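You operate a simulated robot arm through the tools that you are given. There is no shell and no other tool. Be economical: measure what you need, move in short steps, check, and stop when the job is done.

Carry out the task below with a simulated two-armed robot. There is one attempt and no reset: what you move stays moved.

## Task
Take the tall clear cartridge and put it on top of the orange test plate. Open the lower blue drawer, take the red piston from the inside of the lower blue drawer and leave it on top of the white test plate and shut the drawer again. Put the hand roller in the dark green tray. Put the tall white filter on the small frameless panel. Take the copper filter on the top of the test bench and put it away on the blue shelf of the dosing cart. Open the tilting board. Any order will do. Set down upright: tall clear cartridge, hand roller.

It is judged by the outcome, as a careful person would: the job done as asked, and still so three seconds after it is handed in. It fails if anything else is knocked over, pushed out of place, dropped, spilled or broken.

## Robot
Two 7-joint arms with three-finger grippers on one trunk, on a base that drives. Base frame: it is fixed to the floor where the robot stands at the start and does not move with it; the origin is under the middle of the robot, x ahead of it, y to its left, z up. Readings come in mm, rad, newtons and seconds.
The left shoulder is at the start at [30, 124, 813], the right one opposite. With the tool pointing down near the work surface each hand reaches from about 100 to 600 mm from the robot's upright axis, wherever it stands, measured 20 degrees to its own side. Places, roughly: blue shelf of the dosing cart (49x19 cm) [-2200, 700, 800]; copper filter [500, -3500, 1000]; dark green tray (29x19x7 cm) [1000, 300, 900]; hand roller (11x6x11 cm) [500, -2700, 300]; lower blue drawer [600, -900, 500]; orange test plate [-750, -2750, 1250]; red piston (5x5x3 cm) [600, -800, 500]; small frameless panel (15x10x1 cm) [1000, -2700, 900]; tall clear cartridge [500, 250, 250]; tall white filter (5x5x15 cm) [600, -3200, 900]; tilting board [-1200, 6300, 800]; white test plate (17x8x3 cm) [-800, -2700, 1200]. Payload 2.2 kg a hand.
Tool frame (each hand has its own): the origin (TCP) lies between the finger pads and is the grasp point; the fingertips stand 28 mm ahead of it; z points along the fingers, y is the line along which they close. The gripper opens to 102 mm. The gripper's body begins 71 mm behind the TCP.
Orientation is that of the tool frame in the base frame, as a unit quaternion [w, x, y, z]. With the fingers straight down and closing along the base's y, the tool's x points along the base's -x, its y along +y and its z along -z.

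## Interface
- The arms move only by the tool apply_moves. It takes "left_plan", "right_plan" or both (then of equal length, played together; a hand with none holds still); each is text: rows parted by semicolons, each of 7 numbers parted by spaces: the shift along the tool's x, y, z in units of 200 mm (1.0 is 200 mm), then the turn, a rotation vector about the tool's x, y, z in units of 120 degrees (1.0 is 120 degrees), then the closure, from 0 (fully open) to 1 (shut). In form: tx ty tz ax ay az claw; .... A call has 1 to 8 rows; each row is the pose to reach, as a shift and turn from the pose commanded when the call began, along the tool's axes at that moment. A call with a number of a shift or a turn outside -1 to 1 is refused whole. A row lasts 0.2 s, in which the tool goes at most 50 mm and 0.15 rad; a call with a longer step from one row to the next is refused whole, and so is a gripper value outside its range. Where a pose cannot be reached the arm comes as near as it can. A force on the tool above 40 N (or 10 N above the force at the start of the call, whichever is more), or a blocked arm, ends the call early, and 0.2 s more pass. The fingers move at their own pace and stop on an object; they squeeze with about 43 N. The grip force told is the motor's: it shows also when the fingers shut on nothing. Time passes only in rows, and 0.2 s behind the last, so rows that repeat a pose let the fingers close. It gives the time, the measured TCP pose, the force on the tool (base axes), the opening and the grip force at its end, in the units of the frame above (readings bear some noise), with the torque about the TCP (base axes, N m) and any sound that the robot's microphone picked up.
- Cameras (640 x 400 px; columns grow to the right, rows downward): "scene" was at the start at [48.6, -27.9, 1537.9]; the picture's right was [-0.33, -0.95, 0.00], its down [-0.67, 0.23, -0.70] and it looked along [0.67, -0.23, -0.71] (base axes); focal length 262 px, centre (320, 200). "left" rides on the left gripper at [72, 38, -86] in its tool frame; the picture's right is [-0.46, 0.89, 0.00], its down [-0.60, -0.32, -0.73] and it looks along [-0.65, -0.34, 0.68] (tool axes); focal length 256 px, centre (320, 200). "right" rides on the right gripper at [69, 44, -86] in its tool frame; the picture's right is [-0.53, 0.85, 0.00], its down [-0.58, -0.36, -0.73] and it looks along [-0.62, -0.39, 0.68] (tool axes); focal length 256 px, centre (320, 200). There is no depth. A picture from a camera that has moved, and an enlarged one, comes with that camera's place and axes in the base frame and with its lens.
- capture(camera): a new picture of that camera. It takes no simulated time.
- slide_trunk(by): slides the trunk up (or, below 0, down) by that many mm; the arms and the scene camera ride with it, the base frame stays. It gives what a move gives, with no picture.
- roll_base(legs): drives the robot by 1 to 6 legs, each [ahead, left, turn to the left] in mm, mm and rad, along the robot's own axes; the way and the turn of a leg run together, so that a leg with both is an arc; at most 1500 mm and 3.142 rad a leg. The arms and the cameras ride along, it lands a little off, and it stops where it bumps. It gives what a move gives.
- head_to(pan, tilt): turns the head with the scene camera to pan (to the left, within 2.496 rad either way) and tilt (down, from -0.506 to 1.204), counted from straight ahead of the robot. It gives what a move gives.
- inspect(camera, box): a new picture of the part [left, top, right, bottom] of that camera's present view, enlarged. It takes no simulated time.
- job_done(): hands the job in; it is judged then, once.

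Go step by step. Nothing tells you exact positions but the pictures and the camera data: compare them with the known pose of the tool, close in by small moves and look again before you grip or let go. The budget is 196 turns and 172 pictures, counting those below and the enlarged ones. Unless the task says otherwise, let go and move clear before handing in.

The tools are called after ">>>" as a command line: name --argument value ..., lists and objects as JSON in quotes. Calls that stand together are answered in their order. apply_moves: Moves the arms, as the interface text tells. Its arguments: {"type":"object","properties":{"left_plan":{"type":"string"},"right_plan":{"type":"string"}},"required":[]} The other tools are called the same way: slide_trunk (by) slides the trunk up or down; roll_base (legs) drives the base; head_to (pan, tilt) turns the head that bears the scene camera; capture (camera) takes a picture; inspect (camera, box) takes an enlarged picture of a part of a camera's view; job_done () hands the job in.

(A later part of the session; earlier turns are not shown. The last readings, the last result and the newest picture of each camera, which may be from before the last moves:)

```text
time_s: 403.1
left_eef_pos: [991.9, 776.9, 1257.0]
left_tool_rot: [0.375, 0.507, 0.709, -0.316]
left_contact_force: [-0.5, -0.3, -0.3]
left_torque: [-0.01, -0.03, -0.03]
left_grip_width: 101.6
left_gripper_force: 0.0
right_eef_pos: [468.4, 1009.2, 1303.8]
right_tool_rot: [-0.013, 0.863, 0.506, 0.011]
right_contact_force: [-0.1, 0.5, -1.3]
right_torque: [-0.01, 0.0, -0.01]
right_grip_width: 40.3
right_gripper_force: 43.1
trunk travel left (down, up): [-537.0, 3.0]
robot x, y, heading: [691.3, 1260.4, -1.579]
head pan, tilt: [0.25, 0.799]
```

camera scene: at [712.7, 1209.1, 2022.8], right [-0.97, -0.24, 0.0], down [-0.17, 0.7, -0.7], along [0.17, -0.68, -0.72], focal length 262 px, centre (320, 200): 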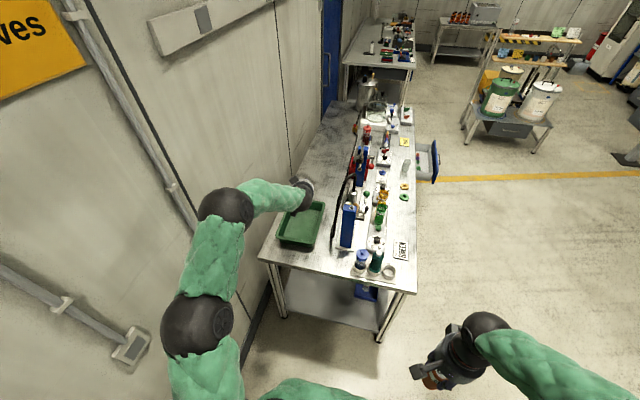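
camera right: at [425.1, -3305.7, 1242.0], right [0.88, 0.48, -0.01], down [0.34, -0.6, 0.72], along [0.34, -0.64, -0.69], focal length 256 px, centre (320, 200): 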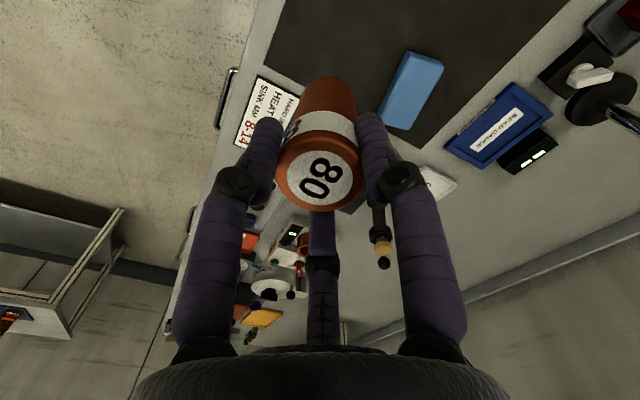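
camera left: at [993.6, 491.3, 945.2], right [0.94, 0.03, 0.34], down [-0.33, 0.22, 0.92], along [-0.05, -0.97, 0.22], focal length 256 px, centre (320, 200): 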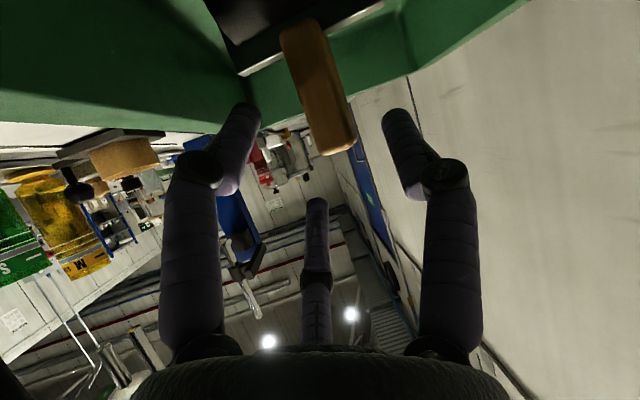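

Roller stands upright in the tray. Now go and shut the drawer: drive round, facing the bench again south of it.

>>> roll_base --legs '[[290, 0, 0], [0, -990, 0], [1100, 0, 0], [1100, 0, 0], [0, 0, 1.57]]'

>>> slide_trunk --by -400

>>> slide_trunk --by -137

>>> head_to --pan 0.2 --tilt 0.75

>>> capture --camera "scene"

```text
time_s: 423.9
left_eef_pos: [236.6, -940.4, 1255.9]
left_tool_rot: [0.489, -0.134, 0.861, 0.036]
left_contact_force: [-0.4, -0.1, 0.3]
left_torque: [-0.01, 0.02, -0.03]
left_grip_width: 102.0
left_gripper_force: 0.1
right_eef_pos: [-8.0, -1457.7, 1303.2]
right_tool_rot: [-0.017, 0.265, 0.964, -0.002]
right_contact_force: [-0.2, -0.4, -1.6]
right_torque: [0.0, 0.0, 0.01]
right_grip_width: 40.2
right_gripper_force: 43.2
trunk travel left (down, up): [-537.0, 3.0]
robot x, y, heading: [-255.1, -1234.4, -0.029]
head pan, tilt: [0.25, 0.799]
```

```text
time_s: 427.8
left_eef_pos: [237.7, -940.5, 855.5]
left_tool_rot: [0.489, -0.134, 0.861, 0.037]
left_contact_force: [-1.0, 0.2, 0.8]
left_torque: [0.01, 0.01, 0.03]
left_grip_width: 102.1
left_gripper_force: 0.1
right_eef_pos: [-8.9, -1457.8, 903.4]
right_tool_rot: [-0.017, 0.265, 0.964, -0.002]
right_contact_force: [0.3, -0.2, -0.7]
right_torque: [-0.01, -0.02, 0.04]
right_grip_width: 40.5
right_gripper_force: 43.1
trunk travel left (down, up): [-137.0, 403.0]
robot x, y, heading: [-254.1, -1230.3, -0.033]
head pan, tilt: [0.25, 0.799]
```

```text
time_s: 429.4
left_eef_pos: [236.1, -941.0, 719.3]
left_tool_rot: [0.489, -0.134, 0.861, 0.037]
left_contact_force: [-0.1, -0.4, 0.4]
left_torque: [0.01, -0.02, 0.03]
left_grip_width: 102.1
left_gripper_force: 0.1
right_eef_pos: [-7.9, -1457.0, 766.4]
right_tool_rot: [-0.016, 0.264, 0.964, -0.002]
right_contact_force: [0.4, 0.7, -1.0]
right_torque: [0.01, 0.01, -0.01]
right_grip_width: 40.4
right_gripper_force: 43.1
trunk travel left (down, up): [0.0, 540.0]
robot x, y, heading: [-255.9, -1229.9, -0.034]
head pan, tilt: [0.25, 0.799]
```

```text
time_s: 430.0
left_eef_pos: [237.4, -939.7, 719.4]
left_tool_rot: [0.49, -0.134, 0.861, 0.037]
left_contact_force: [-0.9, -0.4, -0.3]
left_torque: [-0.02, 0.02, -0.03]
left_grip_width: 102.0
left_gripper_force: 0.1
right_eef_pos: [-9.2, -1456.6, 766.8]
right_tool_rot: [-0.017, 0.265, 0.964, -0.002]
right_contact_force: [0.0, -0.4, -1.2]
right_torque: [-0.04, 0.02, -0.03]
right_grip_width: 40.6
right_gripper_force: 43.0
trunk travel left (down, up): [0.0, 540.0]
robot x, y, heading: [-255.0, -1230.4, -0.033]
head pan, tilt: [0.201, 0.75]
```

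```text
26 pictures are left
camera scene: at [-200.7, -1215.7, 1486.8], right [0.17, -0.99, 0.0], down [-0.67, -0.11, -0.73], along [0.72, 0.12, -0.68], focal length 262 px, centre (320, 200)
```

scene: 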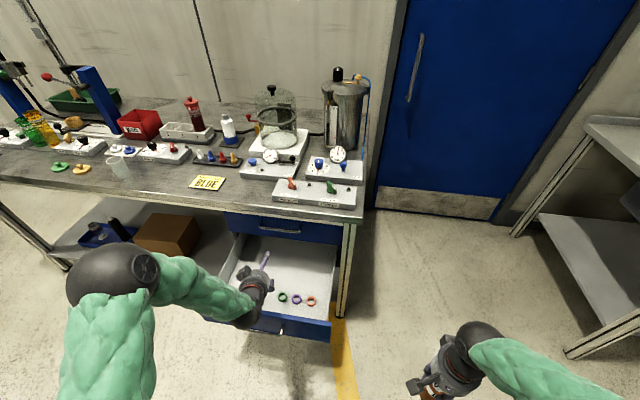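

Back off, lower the closed left hand to the drawer front's height, and push the drawer shut by driving.

>>> roll_base --legs '[[-240, 0, 0.03]]'

>>> apply_moves --left_plan "0.15 0.01 0.09 0 0 0 0.5; 0.3 0.02 0.18 0 0 0 1; 0.45 0.035 0.27 0 0 0 1; 0.6 0.05 0.365 0 0 0 1; 0.6 0.05 0.365 0 0 0 1"

>>> roll_base --legs '[[130, 0, 0]]'

>>> capture --camera "scene"

```text
time_s: 431.8
left_eef_pos: [-8.5, -924.9, 717.7]
left_tool_rot: [0.488, -0.144, 0.86, 0.042]
left_contact_force: [-0.6, -1.0, -0.4]
left_torque: [-0.04, -0.02, 0.0]
left_grip_width: 102.1
left_gripper_force: 0.1
right_eef_pos: [-242.9, -1446.6, 766.9]
right_tool_rot: [-0.016, 0.254, 0.967, -0.001]
right_contact_force: [0.1, 0.2, -1.8]
right_torque: [-0.02, -0.02, 0.0]
right_grip_width: 40.3
right_gripper_force: 43.2
trunk travel left (down, up): [0.0, 540.0]
robot x, y, heading: [-491.5, -1224.2, -0.01]
head pan, tilt: [0.201, 0.75]
```

```text
time_s: 433.0
left_eef_pos: [-6.7, -924.3, 577.5]
left_tool_rot: [0.489, -0.143, 0.859, 0.042]
left_contact_force: [0.4, -0.7, 0.3]
left_torque: [0.03, -0.02, 0.0]
left_grip_width: 2.1
left_gripper_force: 31.2
right_eef_pos: [-242.2, -1446.4, 766.7]
right_tool_rot: [-0.017, 0.254, 0.967, -0.002]
right_contact_force: [-0.1, 0.0, -2.2]
right_torque: [0.04, -0.01, 0.0]
right_grip_width: 40.6
right_gripper_force: 43.3
trunk travel left (down, up): [0.0, 540.0]
robot x, y, heading: [-497.8, -1224.0, -0.011]
head pan, tilt: [0.201, 0.75]
```

```text
time_s: 434.3
left_eef_pos: [121.8, -924.0, 577.6]
left_tool_rot: [0.488, -0.145, 0.86, 0.042]
left_contact_force: [0.0, 0.1, 0.4]
left_torque: [0.02, 0.02, -0.02]
left_grip_width: 1.9
left_gripper_force: 30.7
right_eef_pos: [-111.5, -1446.5, 767.2]
right_tool_rot: [-0.016, 0.252, 0.968, -0.001]
right_contact_force: [-0.7, 0.5, -2.3]
right_torque: [-0.01, 0.03, 0.01]
right_grip_width: 40.4
right_gripper_force: 43.1
trunk travel left (down, up): [0.0, 540.0]
robot x, y, heading: [-362.5, -1229.9, -0.002]
head pan, tilt: [0.201, 0.75]
```

```text
25 pictures are left
camera scene: at [-309.8, -1210.4, 1486.8], right [0.19, -0.98, 0.0], down [-0.67, -0.13, -0.73], along [0.72, 0.14, -0.68], focal length 262 px, centre (320, 200)
```

scene: 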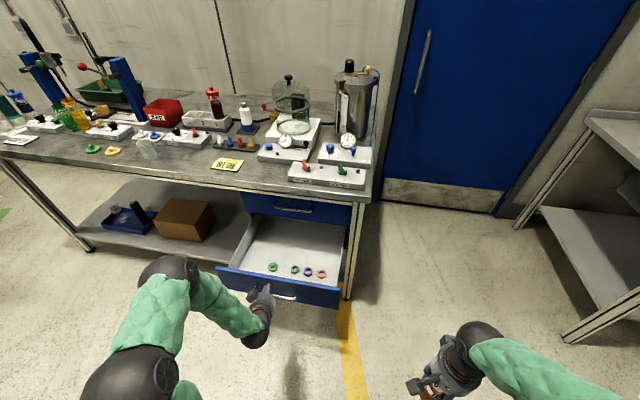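

>>> inspect --camera "scene" --box '[200, 240, 360, 340]'

```text
4.00 times, centred on (280, 290) of scene
camera zoom: at [-309.8, -1210.4, 1486.8], right [0.19, -0.98, 0.0], down [-0.67, -0.13, -0.73], along [0.72, 0.14, -0.68], focal length 1049 px, centre (480, -160)
```

zoom: 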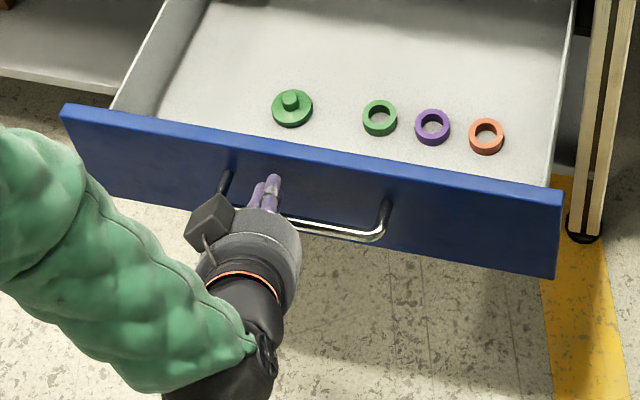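

The fingertips are at the drawer front. Push in stages.

>>> roll_base --legs '[[110, 0, 0]]'

>>> roll_base --legs '[[110, 0, 0]]'

>>> roll_base --legs '[[60, 0, 0]]'

>>> capture --camera "scene"

```text
time_s: 435.5
left_eef_pos: [231.0, -925.1, 579.9]
left_tool_rot: [0.488, -0.145, 0.859, 0.043]
left_contact_force: [-0.2, 0.2, -0.1]
left_torque: [0.0, 0.01, -0.01]
left_grip_width: 2.1
left_gripper_force: 31.6
right_eef_pos: [-1.5, -1446.2, 767.8]
right_tool_rot: [-0.016, 0.252, 0.968, -0.002]
right_contact_force: [0.4, -0.7, -1.0]
right_torque: [-0.01, -0.03, -0.03]
right_grip_width: 40.4
right_gripper_force: 43.2
trunk travel left (down, up): [0.0, 540.0]
robot x, y, heading: [-253.3, -1225.6, -0.009]
head pan, tilt: [0.201, 0.75]
```

```text
time_s: 436.6
left_eef_pos: [339.6, -924.4, 578.0]
left_tool_rot: [0.489, -0.145, 0.859, 0.043]
left_contact_force: [0.2, 0.1, 0.2]
left_torque: [0.0, 0.0, -0.02]
left_grip_width: 2.0
left_gripper_force: 31.1
right_eef_pos: [105.8, -1448.8, 768.1]
right_tool_rot: [-0.017, 0.252, 0.968, -0.002]
right_contact_force: [0.1, 0.3, -1.6]
right_torque: [0.0, 0.01, 0.02]
right_grip_width: 40.5
right_gripper_force: 43.0
trunk travel left (down, up): [0.0, 540.0]
robot x, y, heading: [-146.9, -1228.7, -0.004]
head pan, tilt: [0.201, 0.75]
```

```text
time_s: 437.6
left_eef_pos: [400.2, -924.9, 577.8]
left_tool_rot: [0.488, -0.146, 0.86, 0.043]
left_contact_force: [0.4, -0.4, -0.3]
left_torque: [-0.04, 0.01, -0.01]
left_grip_width: 2.1
left_gripper_force: 31.8
right_eef_pos: [167.6, -1450.0, 766.7]
right_tool_rot: [-0.017, 0.251, 0.968, -0.002]
right_contact_force: [-0.3, -0.7, -0.8]
right_torque: [0.02, -0.03, -0.02]
right_grip_width: 40.3
right_gripper_force: 42.9
trunk travel left (down, up): [0.0, 540.0]
robot x, y, heading: [-83.7, -1226.7, -0.005]
head pan, tilt: [0.201, 0.75]
```

```text
23 pictures are left
camera scene: at [-31.2, -1212.1, 1486.7], right [0.19, -0.98, 0.0], down [-0.67, -0.13, -0.73], along [0.72, 0.14, -0.68], focal length 262 px, centre (320, 200)
```

scene: 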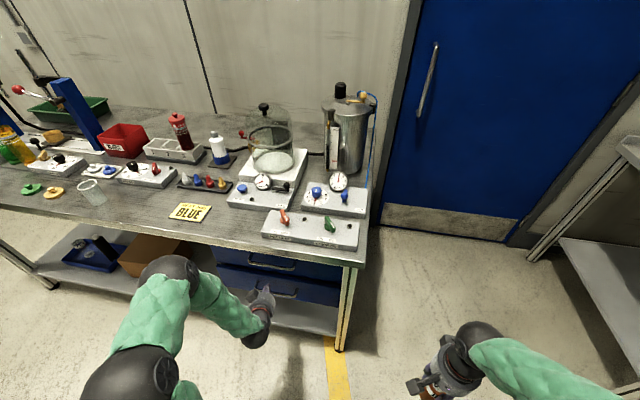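

>>> roll_base --legs '[[30, 0, 0]]'

>>> roll_base --legs '[[25, 0, 0]]'

>>> inspect --camera "scene" --box '[180, 220, 380, 345]'

```text
time_s: 438.4
left_eef_pos: [429.4, -925.0, 578.4]
left_tool_rot: [0.488, -0.146, 0.86, 0.043]
left_contact_force: [0.4, -0.2, -0.1]
left_torque: [0.03, -0.01, 0.03]
left_grip_width: 1.9
left_gripper_force: 31.5
right_eef_pos: [195.4, -1448.5, 767.0]
right_tool_rot: [-0.017, 0.251, 0.968, -0.001]
right_contact_force: [0.2, 0.8, -0.8]
right_torque: [0.01, 0.02, 0.0]
right_grip_width: 40.0
right_gripper_force: 43.1
trunk travel left (down, up): [0.0, 540.0]
robot x, y, heading: [-56.1, -1224.3, -0.011]
head pan, tilt: [0.201, 0.75]
```

```text
time_s: 439.2
left_eef_pos: [433.0, -927.2, 573.9]
left_tool_rot: [0.482, -0.148, 0.862, 0.042]
left_contact_force: [-1.2, -0.1, -0.2]
left_torque: [-0.01, 0.0, 0.02]
left_grip_width: 2.4
left_gripper_force: 31.5
right_eef_pos: [206.5, -1449.0, 766.5]
right_tool_rot: [-0.017, 0.25, 0.968, -0.002]
right_contact_force: [-0.4, -1.2, -2.1]
right_torque: [-0.03, -0.01, 0.0]
right_grip_width: 40.1
right_gripper_force: 42.9
trunk travel left (down, up): [0.0, 540.0]
robot x, y, heading: [-45.8, -1227.3, -0.004]
head pan, tilt: [0.201, 0.75]
stopped in leg 1: the force on the tool passed its limit at 80 N (the readings are from after the stop); the commanded pose is now the measured one
```

```text
3.20 times, centred on (280, 282) of scene
camera zoom: at [8.3, -1212.1, 1486.8], right [0.19, -0.98, 0.0], down [-0.67, -0.13, -0.73], along [0.72, 0.14, -0.68], focal length 839 px, centre (448, -64)
```

zoom: 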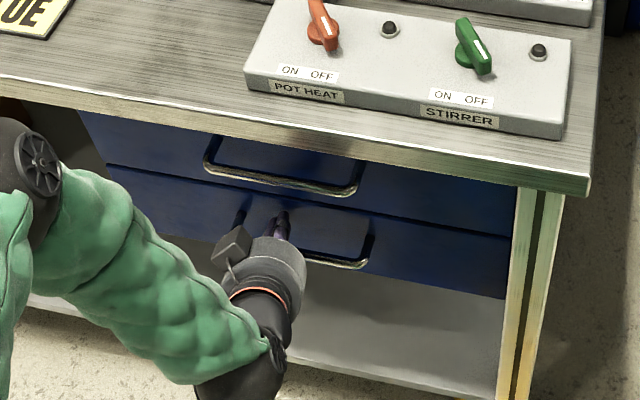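

The drawer is shut. Back away, turn round and head for the dosing cart with the copper filter.

>>> roll_base --legs '[[-400, 0, 0], [0, 0, 3.14], [0, -950, 0], [0, -900, 0], [350, 0, 0]]'

>>> slide_trunk --by 300

>>> head_to --pan 0.0 --tilt 0.35

>>> capture --camera "scene"

```text
time_s: 460.1
left_eef_pos: [-1405.2, 251.2, 573.3]
left_tool_rot: [0.064, 0.855, 0.187, -0.479]
left_contact_force: [0.0, 0.0, 0.4]
left_torque: [0.02, 0.01, 0.03]
left_grip_width: 1.8
left_gripper_force: 32.0
right_eef_pos: [-1226.1, 790.6, 766.7]
right_tool_rot: [-0.003, 0.978, -0.207, 0.017]
right_contact_force: [-0.7, 0.3, -0.7]
right_torque: [-0.05, -0.01, 0.01]
right_grip_width: 40.4
right_gripper_force: 43.4
trunk travel left (down, up): [0.0, 540.0]
robot x, y, heading: [-956.1, 593.0, -3.06]
head pan, tilt: [0.201, 0.75]
```

```text
time_s: 463.1
left_eef_pos: [-1405.2, 251.0, 873.1]
left_tool_rot: [0.063, 0.855, 0.186, -0.481]
left_contact_force: [1.0, 0.6, -0.2]
left_torque: [-0.03, 0.01, -0.04]
left_grip_width: 2.0
left_gripper_force: 31.6
right_eef_pos: [-1226.8, 790.6, 1066.8]
right_tool_rot: [-0.003, 0.978, -0.207, 0.017]
right_contact_force: [-0.1, -0.6, -1.5]
right_torque: [-0.03, 0.01, -0.04]
right_grip_width: 40.1
right_gripper_force: 43.1
trunk travel left (down, up): [-300.0, 240.0]
robot x, y, heading: [-957.9, 593.3, -3.062]
head pan, tilt: [0.201, 0.75]
```

```text
time_s: 464.0
left_eef_pos: [-1405.3, 250.8, 874.3]
left_tool_rot: [0.064, 0.855, 0.186, -0.48]
left_contact_force: [-0.3, -0.1, 0.2]
left_torque: [-0.02, -0.03, 0.0]
left_grip_width: 2.3
left_gripper_force: 31.2
right_eef_pos: [-1225.8, 790.5, 1066.7]
right_tool_rot: [-0.002, 0.978, -0.207, 0.017]
right_contact_force: [0.2, -0.2, -2.2]
right_torque: [0.0, 0.02, 0.0]
right_grip_width: 40.4
right_gripper_force: 43.6
trunk travel left (down, up): [-300.0, 240.0]
robot x, y, heading: [-954.8, 593.0, -3.061]
head pan, tilt: [0.0, 0.351]
```

```text
21 pictures are left
camera scene: at [-1017.2, 585.7, 1822.4], right [-0.08, 1.0, 0.0], down [0.34, 0.03, -0.94], along [-0.94, -0.08, -0.34], focal length 262 px, centre (320, 200)
```

scene: 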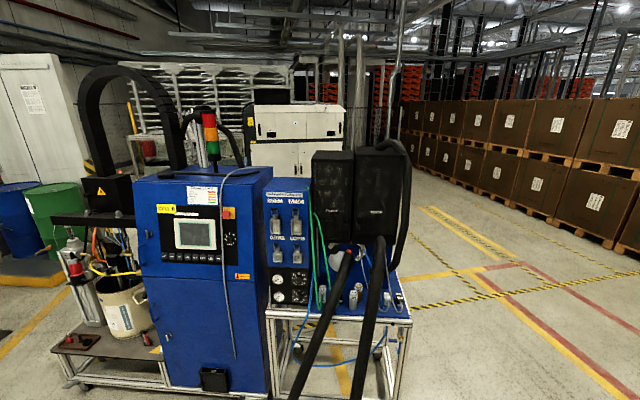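

>>> inspect --camera "scene" --box '[256, 230, 432, 340]'

```text
3.64 times, centred on (344, 285) of scene
camera zoom: at [-1017.2, 585.7, 1822.4], right [-0.08, 1.0, 0.0], down [0.34, 0.03, -0.94], along [-0.94, -0.08, -0.34], focal length 954 px, centre (233, -109)
```

zoom: 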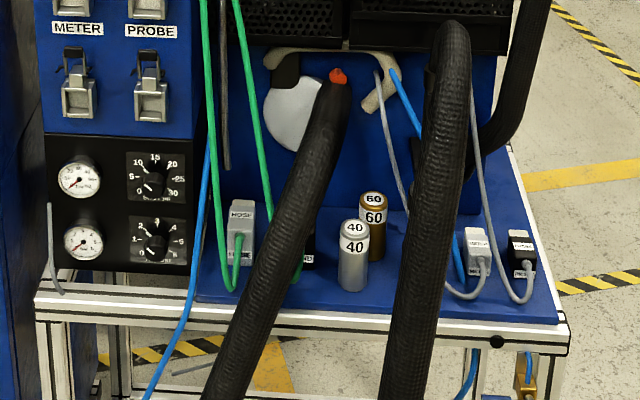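

The cart's blue shelf already holds filters "40" and "60"; there is a free spot at its right front, about (−2138,893). Fold the left hand, turn the right wrist so its camera stays clear of the hoses, and approach.

>>> apply_moves --left_plan "0.096 0.059 -0.166 0 0 0 1; 0.192 0.118 -0.332 0 0 0 1; 0.288 0.177 -0.498 0 0 0 1; 0.384 0.236 -0.664 0 0 0 1; 0.48 0.295 -0.829 0 0 0 1; 0.48 0.295 -0.829 0 0 0 1; 0.48 0.295 -0.829 0 0 0 1" --right_plan "0 0 0 0 0 -0.068 1; 0 0 0 0 0 -0.136 1; 0 0 0 0 0 -0.204 1; 0 0 0 0 0 -0.272 1; 0 0 0 0 0 -0.34 1; 0 0 0 0 0 -0.408 1; 0 0 0 0 0 -0.47 1"

>>> roll_base --legs '[[0, 0, -0.08], [600, -105, 0]]'

>>> head_to --pan -0.15 --tilt 0.75

>>> capture --camera "scene"

```text
time_s: 465.6
left_eef_pos: [-1202.9, 270.0, 876.1]
left_tool_rot: [0.064, 0.855, 0.186, -0.48]
left_contact_force: [0.3, -0.1, -0.7]
left_torque: [-0.01, 0.03, 0.0]
left_grip_width: 2.0
left_gripper_force: 31.2
right_eef_pos: [-1225.9, 791.2, 1066.5]
right_tool_rot: [0.006, 0.959, 0.282, 0.015]
right_contact_force: [0.4, 0.1, -0.8]
right_torque: [0.01, 0.01, -0.01]
right_grip_width: 40.3
right_gripper_force: 43.4
trunk travel left (down, up): [-300.0, 240.0]
robot x, y, heading: [-955.3, 593.3, -3.057]
head pan, tilt: [0.0, 0.351]
```

```text
time_s: 469.5
left_eef_pos: [-1833.1, 405.2, 876.4]
left_tool_rot: [0.04, 0.863, 0.144, -0.482]
left_contact_force: [0.2, -0.1, -0.6]
left_torque: [0.02, 0.02, 0.02]
left_grip_width: 2.0
left_gripper_force: 31.4
right_eef_pos: [-1803.9, 924.4, 1065.2]
right_tool_rot: [0.007, 0.973, 0.231, 0.016]
right_contact_force: [-0.5, -0.9, -1.2]
right_torque: [0.01, -0.01, -0.02]
right_grip_width: 40.3
right_gripper_force: 43.4
trunk travel left (down, up): [-300.0, 240.0]
robot x, y, heading: [-1552.2, 698.4, 3.123]
head pan, tilt: [0.0, 0.351]
```

```text
time_s: 470.4
left_eef_pos: [-1832.9, 403.6, 876.2]
left_tool_rot: [0.039, 0.863, 0.143, -0.483]
left_contact_force: [0.3, 0.1, -0.2]
left_torque: [-0.01, -0.01, 0.02]
left_grip_width: 1.9
left_gripper_force: 31.1
right_eef_pos: [-1802.1, 925.2, 1065.0]
right_tool_rot: [0.005, 0.973, 0.232, 0.016]
right_contact_force: [0.0, 0.9, -1.1]
right_torque: [0.0, 0.0, 0.03]
right_grip_width: 40.2
right_gripper_force: 43.1
trunk travel left (down, up): [-300.0, 240.0]
robot x, y, heading: [-1553.2, 699.9, 3.124]
head pan, tilt: [-0.15, 0.75]
```

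```text
19 pictures are left
camera scene: at [-1603.8, 712.2, 1786.9], right [0.16, 0.99, 0.0], down [0.67, -0.11, -0.73], along [-0.72, 0.12, -0.68], focal length 262 px, centre (320, 200)
```

scene: 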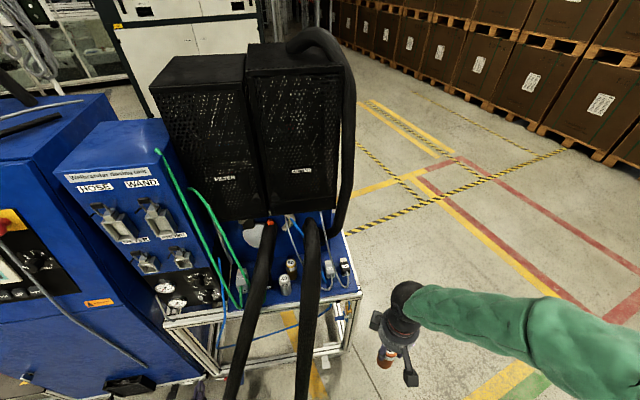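

>>> inspect --camera "scene" --box '[264, 225, 376, 295]'

```text
5.71 times, centred on (320, 260) of scene
camera zoom: at [-1603.8, 712.2, 1786.9], right [0.16, 0.99, 0.0], down [0.67, -0.11, -0.73], along [-0.72, 0.12, -0.68], focal length 1498 px, centre (320, -143)
```

zoom: 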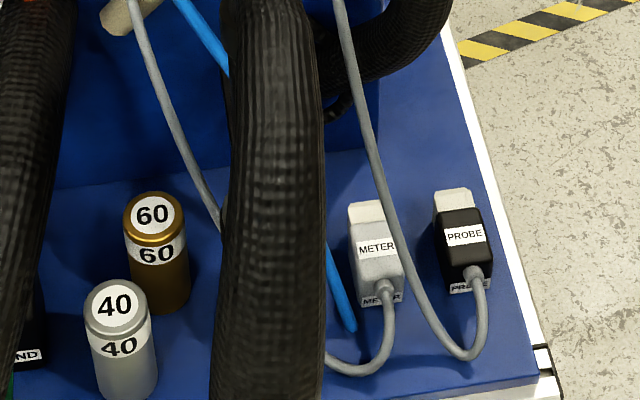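

There is a free patch between the METER and PROBE cables near the front edge, about (−2120,873). Approach in two steps and look with the wrist camera.

>>> apply_moves --right_plan "-0.197 -0.049 0 0 0 0 1; -0.394 -0.098 0 0 0 0 1; -0.591 -0.147 0 0 0 0 1; -0.788 -0.196 0 0 0 0 1; -0.985 -0.245 0 0 0 0 1"

>>> capture --camera "right"

```text
time_s: 471.6
left_eef_pos: [-1834.1, 403.1, 876.1]
left_tool_rot: [0.04, 0.864, 0.144, -0.481]
left_contact_force: [-1.2, 1.0, 0.2]
left_torque: [0.02, -0.03, 0.01]
left_grip_width: 2.3
left_gripper_force: 31.4
right_eef_pos: [-2002.6, 878.1, 1059.1]
right_tool_rot: [0.007, 0.973, 0.231, 0.017]
right_contact_force: [-0.2, -0.2, -0.5]
right_torque: [0.01, 0.03, 0.01]
right_grip_width: 40.6
right_gripper_force: 43.1
trunk travel left (down, up): [-300.0, 240.0]
robot x, y, heading: [-1554.1, 699.5, 3.125]
head pan, tilt: [-0.15, 0.75]
```

```text
17 pictures are left
camera right: at [-1924.7, 871.5, 1149.3], right [-0.1, -1.0, 0.0], down [-0.7, 0.07, 0.71], along [-0.7, 0.07, -0.71], focal length 256 px, centre (320, 200)
```

right: 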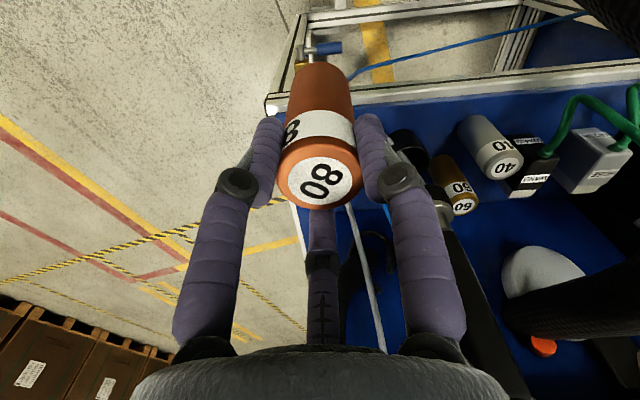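

>>> apply_moves --right_plan "-0.18 -0.08 0 0 0 0 1; -0.36 -0.16 0 0 0 0 1; -0.54 -0.246 0 0 0 0 1; -0.54 -0.246 0.2 0 0 0 1; -0.54 -0.246 0.4 0 0 0 1; -0.54 -0.246 0.55 0 0 0 1"

>>> inspect --camera "scene" --box '[264, 215, 392, 295]'

```text
time_s: 473.0
left_eef_pos: [-1832.7, 404.4, 876.5]
left_tool_rot: [0.04, 0.864, 0.144, -0.481]
left_contact_force: [-0.5, 0.0, 0.7]
left_torque: [0.03, 0.01, -0.02]
left_grip_width: 1.9
left_gripper_force: 31.4
right_eef_pos: [-2118.4, 872.6, 946.7]
right_tool_rot: [0.007, 0.973, 0.232, 0.016]
right_contact_force: [-0.6, 0.0, -0.7]
right_torque: [0.01, 0.01, -0.01]
right_grip_width: 40.8
right_gripper_force: 42.8
trunk travel left (down, up): [-300.0, 240.0]
robot x, y, heading: [-1553.6, 703.5, 3.127]
head pan, tilt: [-0.15, 0.75]
```

```text
5.00 times, centred on (328, 255) of scene
camera zoom: at [-1604.1, 712.3, 1786.8], right [0.16, 0.99, 0.0], down [0.67, -0.11, -0.73], along [-0.72, 0.12, -0.68], focal length 1311 px, centre (280, -75)
```

zoom: 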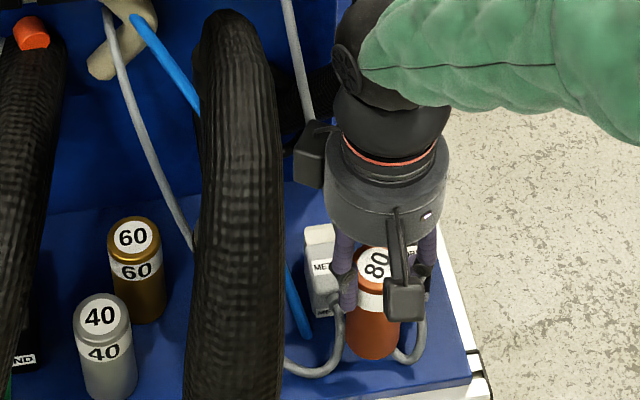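

>>> apply_moves --right_plan "-0.009 0.018 0.15 0 0 0 1; -0.009 0.018 0.3 0 0 0 1; -0.009 0.018 0.41 0 0 0 1"

>>> apply_moves --right_plan "0 0 0.02 0 0 0 1; 0 0 0.04 0 0 0 1"

>>> apply_moves --right_plan "0 0 0.02 0 0 0 1; 0 0 0.035 0 0 0 1"

>>> inspect --camera "scene" --box '[296, 225, 392, 285]'

```text
time_s: 473.8
left_eef_pos: [-1832.1, 404.2, 876.3]
left_tool_rot: [0.039, 0.863, 0.143, -0.483]
left_contact_force: [-0.7, -0.9, 0.5]
left_torque: [0.0, -0.01, -0.04]
left_grip_width: 2.1
left_gripper_force: 31.1
right_eef_pos: [-2114.7, 870.3, 865.7]
right_tool_rot: [0.006, 0.973, 0.231, 0.013]
right_contact_force: [-3.6, -0.3, 26.2]
right_torque: [0.04, 0.14, -0.04]
right_grip_width: 40.7
right_gripper_force: 43.0
trunk travel left (down, up): [-300.0, 240.0]
robot x, y, heading: [-1552.2, 699.2, 3.127]
head pan, tilt: [-0.15, 0.75]
```

```text
time_s: 474.4
left_eef_pos: [-1831.9, 403.0, 876.8]
left_tool_rot: [0.04, 0.863, 0.144, -0.483]
left_contact_force: [-0.2, -0.6, 0.2]
left_torque: [0.0, 0.02, -0.02]
left_grip_width: 1.8
left_gripper_force: 31.9
right_eef_pos: [-2113.9, 870.0, 856.8]
right_tool_rot: [0.005, 0.973, 0.231, 0.012]
right_contact_force: [-7.4, 2.8, 30.2]
right_torque: [0.09, 0.28, 0.0]
right_grip_width: 40.6
right_gripper_force: 42.8
trunk travel left (down, up): [-300.0, 240.0]
robot x, y, heading: [-1558.2, 700.7, 3.128]
head pan, tilt: [-0.15, 0.75]
```

```text
time_s: 475.0
left_eef_pos: [-1832.7, 402.7, 877.0]
left_tool_rot: [0.04, 0.863, 0.144, -0.482]
left_contact_force: [-0.5, -0.4, 0.1]
left_torque: [0.03, 0.01, -0.01]
left_grip_width: 2.2
left_gripper_force: 31.7
right_eef_pos: [-2115.1, 870.0, 851.8]
right_tool_rot: [0.005, 0.973, 0.231, 0.012]
right_contact_force: [-10.6, -0.9, 30.2]
right_torque: [-0.04, 0.43, -0.04]
right_grip_width: 40.5
right_gripper_force: 43.4
trunk travel left (down, up): [-300.0, 240.0]
robot x, y, heading: [-1549.4, 697.9, 3.128]
head pan, tilt: [-0.15, 0.75]
```

```text
6.67 times, centred on (344, 255) of scene
camera zoom: at [-1602.1, 711.0, 1786.9], right [0.16, 0.99, 0.0], down [0.67, -0.11, -0.73], along [-0.72, 0.12, -0.68], focal length 1748 px, centre (160, -167)
```

zoom: 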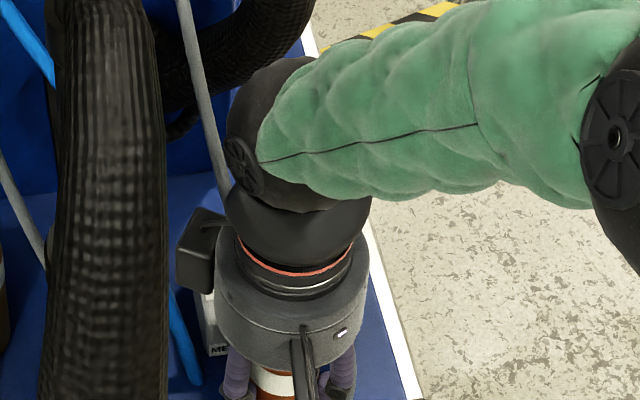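

>>> capture --camera "right"

```text
14 pictures are left
camera right: at [-2034.7, 863.7, 940.6], right [-0.1, -1.0, 0.0], down [-0.7, 0.07, 0.71], along [-0.71, 0.07, -0.7], focal length 256 px, centre (320, 200)
```

right: 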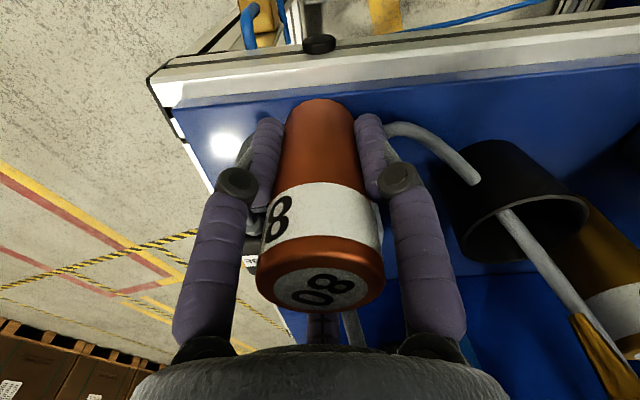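

The copper filter stands on the shelf near its front edge, fully supported. Open just enough and rise straight up.

>>> apply_moves --right_plan "0 0 -0.01 0 0 0 0.56; 0 0 -0.01 0 0 0 0.5; 0 0 -0.01 0 0 0 0.5; 0 0 -0.12 0 0 0 0.5; 0 0 -0.3 0 0 0 0.5; 0 0 -0.5 0 0 0 0.5; 0 0 -0.7 0 0 0 0.5; 0 0 -0.9 0 0 0 0.5"

>>> capture --camera "right"

```text
time_s: 476.8
left_eef_pos: [-1832.4, 404.4, 876.2]
left_tool_rot: [0.04, 0.863, 0.143, -0.483]
left_contact_force: [0.5, -0.2, 0.3]
left_torque: [-0.02, 0.01, 0.0]
left_grip_width: 2.3
left_gripper_force: 31.2
right_eef_pos: [-2116.9, 870.7, 1029.5]
right_tool_rot: [0.007, 0.973, 0.231, 0.016]
right_contact_force: [0.6, -0.2, -0.5]
right_torque: [-0.01, 0.04, 0.0]
right_grip_width: 50.9
right_gripper_force: 0.0
trunk travel left (down, up): [-300.0, 240.0]
robot x, y, heading: [-1556.4, 701.8, 3.13]
head pan, tilt: [-0.15, 0.75]
```

```text
13 pictures are left
camera right: at [-2037.7, 864.0, 1119.1], right [-0.1, -1.0, 0.0], down [-0.7, 0.07, 0.71], along [-0.7, 0.07, -0.71], focal length 256 px, centre (320, 200)
```

right: 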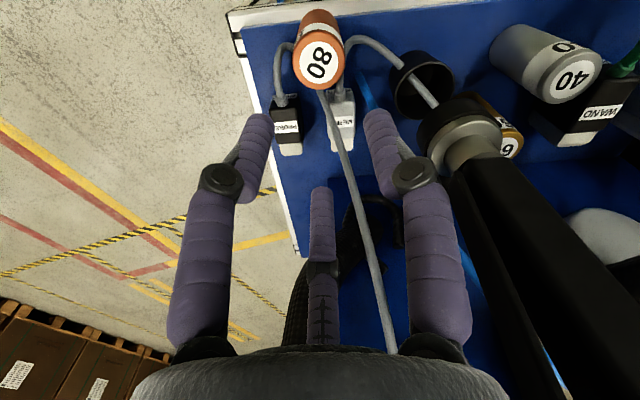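

The copper filter is put away. Back off, fold in, and drive up the aisle toward the tilting board.

>>> apply_moves --right_plan "0.2 0.08 -0.05 0 0 0 0.5; 0.4 0.16 -0.1 0 0 0 0.5; 0.6 0.24 -0.15 0 0 0 0.5; 0.8 0.32 -0.2 0 0 0 0.3; 0.95 0.4 -0.25 0 0 0 0.1"

>>> roll_base --legs '[[-150, 0, 0], [0, 0, -1.57], [1500, 0, 0], [1500, 0, 0]]'

>>> head_to --pan -0.2 --tilt 0.35

>>> capture --camera "scene"

```text
time_s: 478.0
left_eef_pos: [-1833.1, 402.7, 876.0]
left_tool_rot: [0.038, 0.863, 0.143, -0.483]
left_contact_force: [0.3, -0.7, -0.4]
left_torque: [0.03, 0.04, 0.0]
left_grip_width: 2.2
left_gripper_force: 31.8
right_eef_pos: [-1913.9, 885.7, 1084.9]
right_tool_rot: [0.007, 0.973, 0.232, 0.015]
right_contact_force: [0.1, -0.1, 0.4]
right_torque: [-0.03, -0.04, 0.0]
right_grip_width: 91.7
right_gripper_force: 0.2
trunk travel left (down, up): [-300.0, 240.0]
robot x, y, heading: [-1556.0, 697.4, 3.127]
head pan, tilt: [-0.15, 0.75]
```

```text
time_s: 497.4
left_eef_pos: [-1703.0, 4014.0, 875.7]
left_tool_rot: [-0.311, 0.715, -0.505, -0.371]
left_contact_force: [0.5, 0.0, -0.4]
left_torque: [-0.04, -0.01, -0.03]
left_grip_width: 2.1
left_gripper_force: 30.9
right_eef_pos: [-1224.0, 4103.0, 1083.5]
right_tool_rot: [0.016, 0.855, -0.518, 0.007]
right_contact_force: [-0.2, 0.5, -0.5]
right_torque: [0.01, -0.01, 0.0]
right_grip_width: 91.7
right_gripper_force: 0.1
trunk travel left (down, up): [-300.0, 240.0]
robot x, y, heading: [-1402.5, 3737.9, 1.568]
head pan, tilt: [-0.15, 0.75]
```

```text
time_s: 498.3
left_eef_pos: [-1703.5, 4013.9, 876.6]
left_tool_rot: [-0.311, 0.715, -0.504, -0.372]
left_contact_force: [0.6, 0.6, -0.7]
left_torque: [0.01, 0.0, -0.04]
left_grip_width: 2.1
left_gripper_force: 31.4
right_eef_pos: [-1222.7, 4102.2, 1084.6]
right_tool_rot: [0.014, 0.855, -0.519, 0.007]
right_contact_force: [-0.5, -1.0, -0.7]
right_torque: [0.03, 0.04, -0.04]
right_grip_width: 91.8
right_gripper_force: 0.1
trunk travel left (down, up): [-300.0, 240.0]
robot x, y, heading: [-1400.9, 3736.2, 1.563]
head pan, tilt: [-0.201, 0.351]
```

```text
12 pictures are left
camera scene: at [-1383.3, 3798.2, 1822.4], right [0.98, -0.2, 0.0], down [-0.07, -0.34, -0.94], along [0.19, 0.92, -0.34], focal length 262 px, centre (320, 200)
```

scene: 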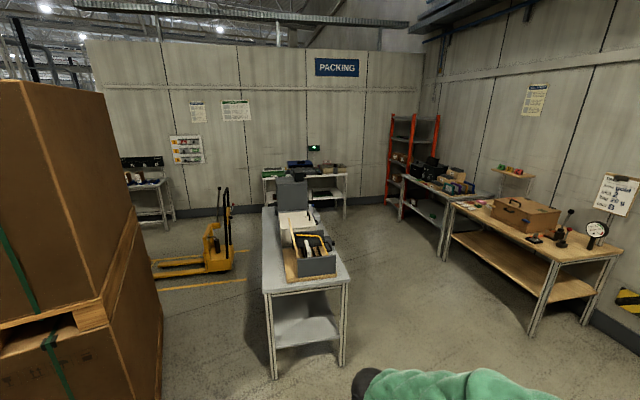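

>>> inspect --camera "scene" --box '[248, 165, 360, 295]'

```text
3.08 times, centred on (304, 230) of scene
camera zoom: at [-1383.3, 3798.2, 1822.4], right [0.98, -0.2, 0.0], down [-0.07, -0.34, -0.94], along [0.19, 0.92, -0.34], focal length 807 px, centre (369, 108)
```

zoom: 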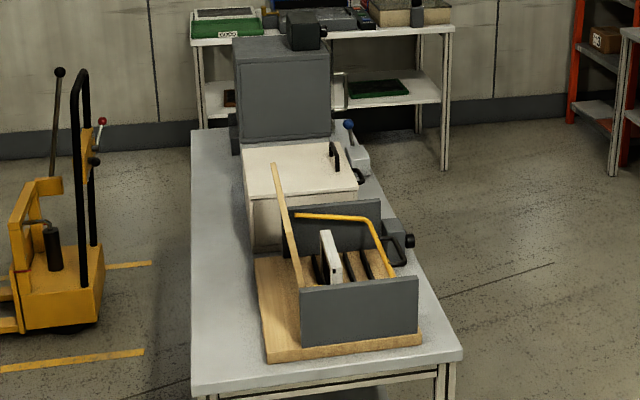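

The board is on the packing table. I'll drive to its right-hand side and look closely.

>>> roll_base --legs '[[650, 0, 0], [0, -1050, 0], [1450, 0, 0], [0, 0, 1.57]]'

>>> head_to --pan 0.0 --tilt 0.75

>>> capture --camera "scene"

```text
time_s: 517.6
left_eef_pos: [-573.0, 5516.3, 876.0]
left_tool_rot: [0.037, 0.864, 0.139, -0.482]
left_contact_force: [-0.7, -0.1, 0.0]
left_torque: [-0.02, 0.0, 0.01]
left_grip_width: 2.2
left_gripper_force: 31.9
right_eef_pos: [-651.0, 5998.8, 1084.2]
right_tool_rot: [0.006, 0.974, 0.226, 0.017]
right_contact_force: [-1.0, 0.2, 0.2]
right_torque: [-0.03, -0.01, -0.01]
right_grip_width: 91.8
right_gripper_force: 0.2
trunk travel left (down, up): [-300.0, 240.0]
robot x, y, heading: [-291.1, 5810.2, 3.111]
head pan, tilt: [-0.201, 0.351]
```

```text
time_s: 518.5
left_eef_pos: [-573.2, 5517.2, 876.5]
left_tool_rot: [0.037, 0.864, 0.139, -0.483]
left_contact_force: [0.2, 0.4, 0.0]
left_torque: [0.01, 0.01, -0.02]
left_grip_width: 2.1
left_gripper_force: 31.2
right_eef_pos: [-650.5, 5999.6, 1085.2]
right_tool_rot: [0.007, 0.974, 0.227, 0.016]
right_contact_force: [0.1, 0.1, -0.2]
right_torque: [0.0, 0.03, -0.01]
right_grip_width: 92.2
right_gripper_force: 0.1
trunk travel left (down, up): [-300.0, 240.0]
robot x, y, heading: [-290.3, 5808.3, 3.112]
head pan, tilt: [0.0, 0.75]
```

```text
10 pictures are left
camera scene: at [-341.7, 5809.7, 1786.9], right [0.03, 1.0, 0.0], down [0.68, -0.02, -0.73], along [-0.73, 0.02, -0.68], focal length 262 px, centre (320, 200)
```

scene: 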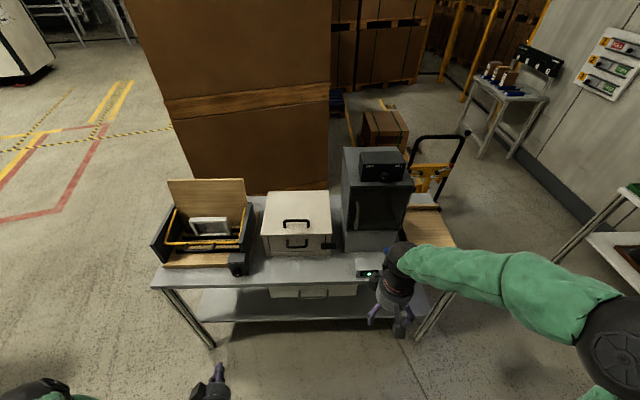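

The wooden board at the right end of the table (≈(−1180,6350)) is the tilting board. Move right and look closely.

>>> roll_base --legs '[[0, -560, 0.03]]'

>>> head_to --pan 0.05 --tilt 0.7

>>> inspect --camera "scene" --box '[180, 130, 420, 280]'

```text
time_s: 521.7
left_eef_pos: [-558.7, 6071.4, 876.8]
left_tool_rot: [0.044, 0.862, 0.149, -0.482]
left_contact_force: [0.8, 0.1, 0.6]
left_torque: [0.02, 0.03, 0.0]
left_grip_width: 2.2
left_gripper_force: 31.7
right_eef_pos: [-646.7, 6551.4, 1084.1]
right_tool_rot: [0.007, 0.971, 0.238, 0.016]
right_contact_force: [-0.8, 0.4, 0.8]
right_torque: [-0.04, -0.01, -0.02]
right_grip_width: 91.6
right_gripper_force: 0.1
trunk travel left (down, up): [-300.0, 240.0]
robot x, y, heading: [-280.8, 6371.7, 3.139]
head pan, tilt: [0.0, 0.75]
```

```text
time_s: 522.3
left_eef_pos: [-558.3, 6070.8, 875.2]
left_tool_rot: [0.043, 0.862, 0.15, -0.482]
left_contact_force: [0.5, -0.3, -0.3]
left_torque: [0.0, 0.0, -0.01]
left_grip_width: 2.2
left_gripper_force: 31.9
right_eef_pos: [-646.7, 6551.2, 1084.2]
right_tool_rot: [0.007, 0.971, 0.239, 0.015]
right_contact_force: [0.8, -0.5, 0.4]
right_torque: [0.0, -0.02, 0.02]
right_grip_width: 91.7
right_gripper_force: 0.1
trunk travel left (down, up): [-300.0, 240.0]
robot x, y, heading: [-282.3, 6371.3, 3.135]
head pan, tilt: [0.051, 0.7]
```

```text
2.67 times, centred on (300, 205) of scene
camera zoom: at [-335.5, 6364.5, 1791.0], right [-0.05, 1.0, 0.0], down [0.64, 0.03, -0.76], along [-0.76, -0.04, -0.64], focal length 699 px, centre (373, 187)
```

zoom: 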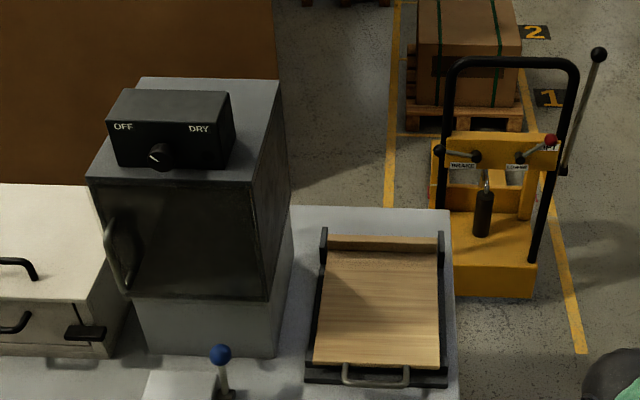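

Clear view: a wooden board in a black frame, hinged at the back, with a bar handle in front at about (−1012,6331). I'll set the left hand pointing forward with the jaws closing vertically, as for the drawer handle.

>>> apply_moves --left_plan "-0.06 -0.037 0.104 -0.0083 -0.0255 0.0663 0.5; -0.12 -0.074 0.207 -0.0166 -0.051 0.1326 0; -0.18 -0.111 0.311 -0.025 -0.0765 0.199 0; -0.24 -0.147 0.415 -0.0332 -0.102 0.265 0; -0.3 -0.184 0.518 -0.0415 -0.1275 0.3315 0; -0.36 -0.221 0.622 -0.05 -0.153 0.398 0; -0.42 -0.258 0.725 -0.058 -0.1785 0.464 0; -0.48 -0.295 0.829 -0.0665 -0.204 0.53 0"

>>> apply_moves --left_plan "0 0 0 -0.0083 -0.0255 0.0663 0; 0 0 0 -0.0166 -0.051 0.1326 0; 0 0 0 -0.025 -0.0765 0.199 0; 0 0 0 -0.033 -0.102 0.265 0; 0 0 0 -0.033 -0.102 0.265 0"

```text
time_s: 524.1
left_eef_pos: [-757.7, 6071.9, 871.6]
left_tool_rot: [0.375, 0.69, -0.304, -0.539]
left_contact_force: [-0.2, 0.8, 0.3]
left_torque: [0.01, 0.01, -0.02]
left_grip_width: 102.0
left_gripper_force: 0.0
right_eef_pos: [-645.5, 6550.2, 1084.2]
right_tool_rot: [0.006, 0.971, 0.239, 0.016]
right_contact_force: [-0.2, 0.0, -0.3]
right_torque: [-0.02, 0.02, 0.01]
right_grip_width: 91.8
right_gripper_force: 0.1
trunk travel left (down, up): [-300.0, 240.0]
robot x, y, heading: [-283.3, 6368.9, 3.14]
head pan, tilt: [0.051, 0.7]
```

```text
time_s: 525.3
left_eef_pos: [-758.1, 6070.2, 872.7]
left_tool_rot: [0.496, 0.507, -0.501, -0.496]
left_contact_force: [-0.2, -0.4, -1.4]
left_torque: [0.02, 0.01, -0.02]
left_grip_width: 101.8
left_gripper_force: 0.1
right_eef_pos: [-646.2, 6550.4, 1083.9]
right_tool_rot: [0.005, 0.971, 0.239, 0.016]
right_contact_force: [-0.3, -0.1, 0.0]
right_torque: [-0.01, 0.03, 0.0]
right_grip_width: 91.8
right_gripper_force: 0.1
trunk travel left (down, up): [-300.0, 240.0]
robot x, y, heading: [-279.7, 6370.7, 3.14]
head pan, tilt: [0.051, 0.7]
```

>>> roll_base --legs '[[0, -261, 0]]'

>>> capture --camera "left"

```text
time_s: 527.2
left_eef_pos: [-757.8, 6329.3, 874.3]
left_tool_rot: [0.497, 0.507, -0.5, -0.496]
left_contact_force: [0.2, 0.6, 0.7]
left_torque: [0.04, 0.0, 0.04]
left_grip_width: 101.8
left_gripper_force: 0.0
right_eef_pos: [-647.4, 6812.1, 1085.0]
right_tool_rot: [0.006, 0.971, 0.239, 0.016]
right_contact_force: [0.0, 0.0, 1.1]
right_torque: [-0.03, -0.01, 0.01]
right_grip_width: 92.2
right_gripper_force: 0.1
trunk travel left (down, up): [-300.0, 240.0]
robot x, y, heading: [-282.5, 6627.2, -3.144]
head pan, tilt: [0.051, 0.7]
```

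```text
8 pictures are left
camera left: at [-671.0, 6258.1, 911.2], right [-0.02, 0.46, 0.89], down [0.73, 0.61, -0.3], along [-0.68, 0.64, -0.35], focal length 256 px, centre (320, 200)
```

left: 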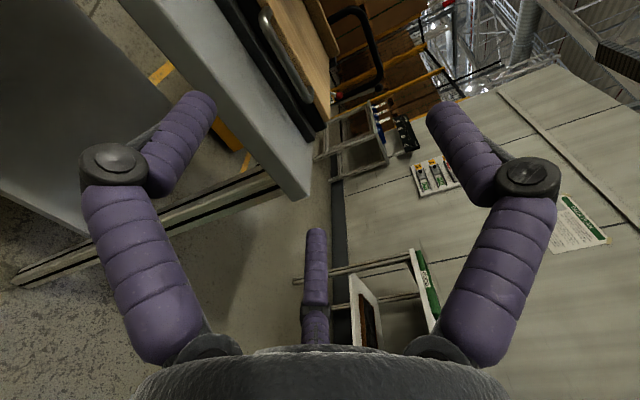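

The bar lies right above the frame's front, so I'll take it from above instead with the right hand: two jaws inside the loop, one in front. Fold the left hand back, rotate the right wrist, and shift the base.

>>> apply_moves --left_plan "0 0.1 -0.14 0 0 0 0; 0 0.2 -0.28 0 0 0 0; 0 0.3 -0.42 0 0 0 0; 0 0.4 -0.56 0 0 0 0; 0 0.5 -0.7 0 0 0 0; 0 0.6 -0.8 0 0 0 0; 0 0.7 -0.9 0 0 0 0; 0 0.75 -1 0 0 0 0" --right_plan "0 0 0 0 0 -0.065 0.2; 0 0 0 0 0 -0.13 0.4; 0 0 0 0 0 -0.195 0.4; 0 0 0 0 0 -0.26 0.4; 0 0 0 0 0 -0.325 0.4; 0 0 0 0 0 -0.39 0.4; 0 0 0 0 0 -0.455 0.4; 0 0 0 0 0 -0.52 0.4"

>>> roll_base --legs '[[0, 478, 0], [250, 0, 0]]'

>>> capture --camera "right"

```text
time_s: 529.0
left_eef_pos: [-558.6, 6329.7, 1024.5]
left_tool_rot: [0.496, 0.508, -0.5, -0.496]
left_contact_force: [0.1, 0.3, 0.5]
left_torque: [0.0, 0.02, 0.05]
left_grip_width: 102.0
left_gripper_force: 0.1
right_eef_pos: [-645.4, 6810.7, 1083.9]
right_tool_rot: [0.014, 0.705, 0.709, 0.01]
right_contact_force: [-0.5, 0.1, -1.0]
right_torque: [-0.04, 0.01, -0.02]
right_grip_width: 61.3
right_gripper_force: 0.1
trunk travel left (down, up): [-300.0, 240.0]
robot x, y, heading: [-283.9, 6632.3, 3.137]
head pan, tilt: [0.051, 0.7]
```

```text
time_s: 533.2
left_eef_pos: [-800.9, 5857.0, 1024.6]
left_tool_rot: [0.497, 0.509, -0.499, -0.495]
left_contact_force: [-0.2, -0.5, 0.2]
left_torque: [0.0, 0.0, -0.01]
left_grip_width: 102.1
left_gripper_force: 0.0
right_eef_pos: [-888.3, 6337.5, 1085.3]
right_tool_rot: [0.014, 0.705, 0.709, 0.01]
right_contact_force: [-1.0, -1.0, 0.2]
right_torque: [-0.01, -0.06, 0.03]
right_grip_width: 61.1
right_gripper_force: 0.0
trunk travel left (down, up): [-300.0, 240.0]
robot x, y, heading: [-524.6, 6158.7, -3.137]
head pan, tilt: [0.051, 0.7]
```

```text
7 pictures are left
camera right: at [-848.3, 6408.7, 1172.4], right [0.85, -0.53, 0.03], down [-0.39, -0.58, 0.72], along [-0.36, -0.62, -0.69], focal length 256 px, centre (320, 200)
```

right: 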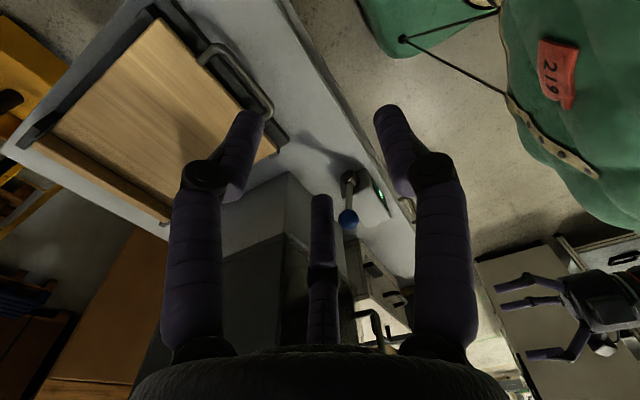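

>>> apply_moves --right_plan "0 -0.2 0 0 0 0 0.4; 0 -0.4 0 0 0 0 0.4; 0 -0.58 0.1 0 0 0 0.4; 0 -0.58 0.3 0 0 0 0.4; 0 -0.58 0.5 0 0 0 0.4; 0 -0.58 0.7 0 0 0 0.4; 0 -0.58 0.88 0 0 0 0.4"

>>> capture --camera "right"

```text
time_s: 534.8
left_eef_pos: [-800.2, 5857.9, 1025.4]
left_tool_rot: [0.497, 0.509, -0.499, -0.494]
left_contact_force: [0.1, -0.1, 0.3]
left_torque: [0.01, 0.01, 0.0]
left_grip_width: 101.9
left_gripper_force: 0.0
right_eef_pos: [-999.0, 6334.5, 905.3]
right_tool_rot: [0.013, 0.705, 0.709, 0.01]
right_contact_force: [0.0, -0.5, -0.1]
right_torque: [0.02, -0.06, -0.03]
right_grip_width: 61.4
right_gripper_force: 0.0
trunk travel left (down, up): [-300.0, 240.0]
robot x, y, heading: [-524.1, 6161.2, -3.138]
head pan, tilt: [0.051, 0.7]
```

```text
6 pictures are left
camera right: at [-958.6, 6405.2, 993.8], right [0.85, -0.53, 0.03], down [-0.39, -0.58, 0.72], along [-0.36, -0.62, -0.69], focal length 256 px, centre (320, 200)
```

right: 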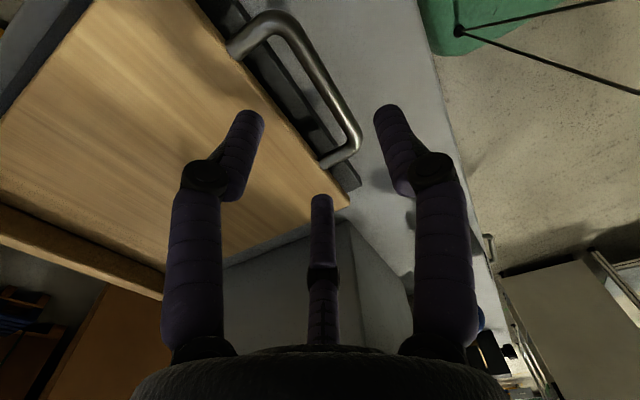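

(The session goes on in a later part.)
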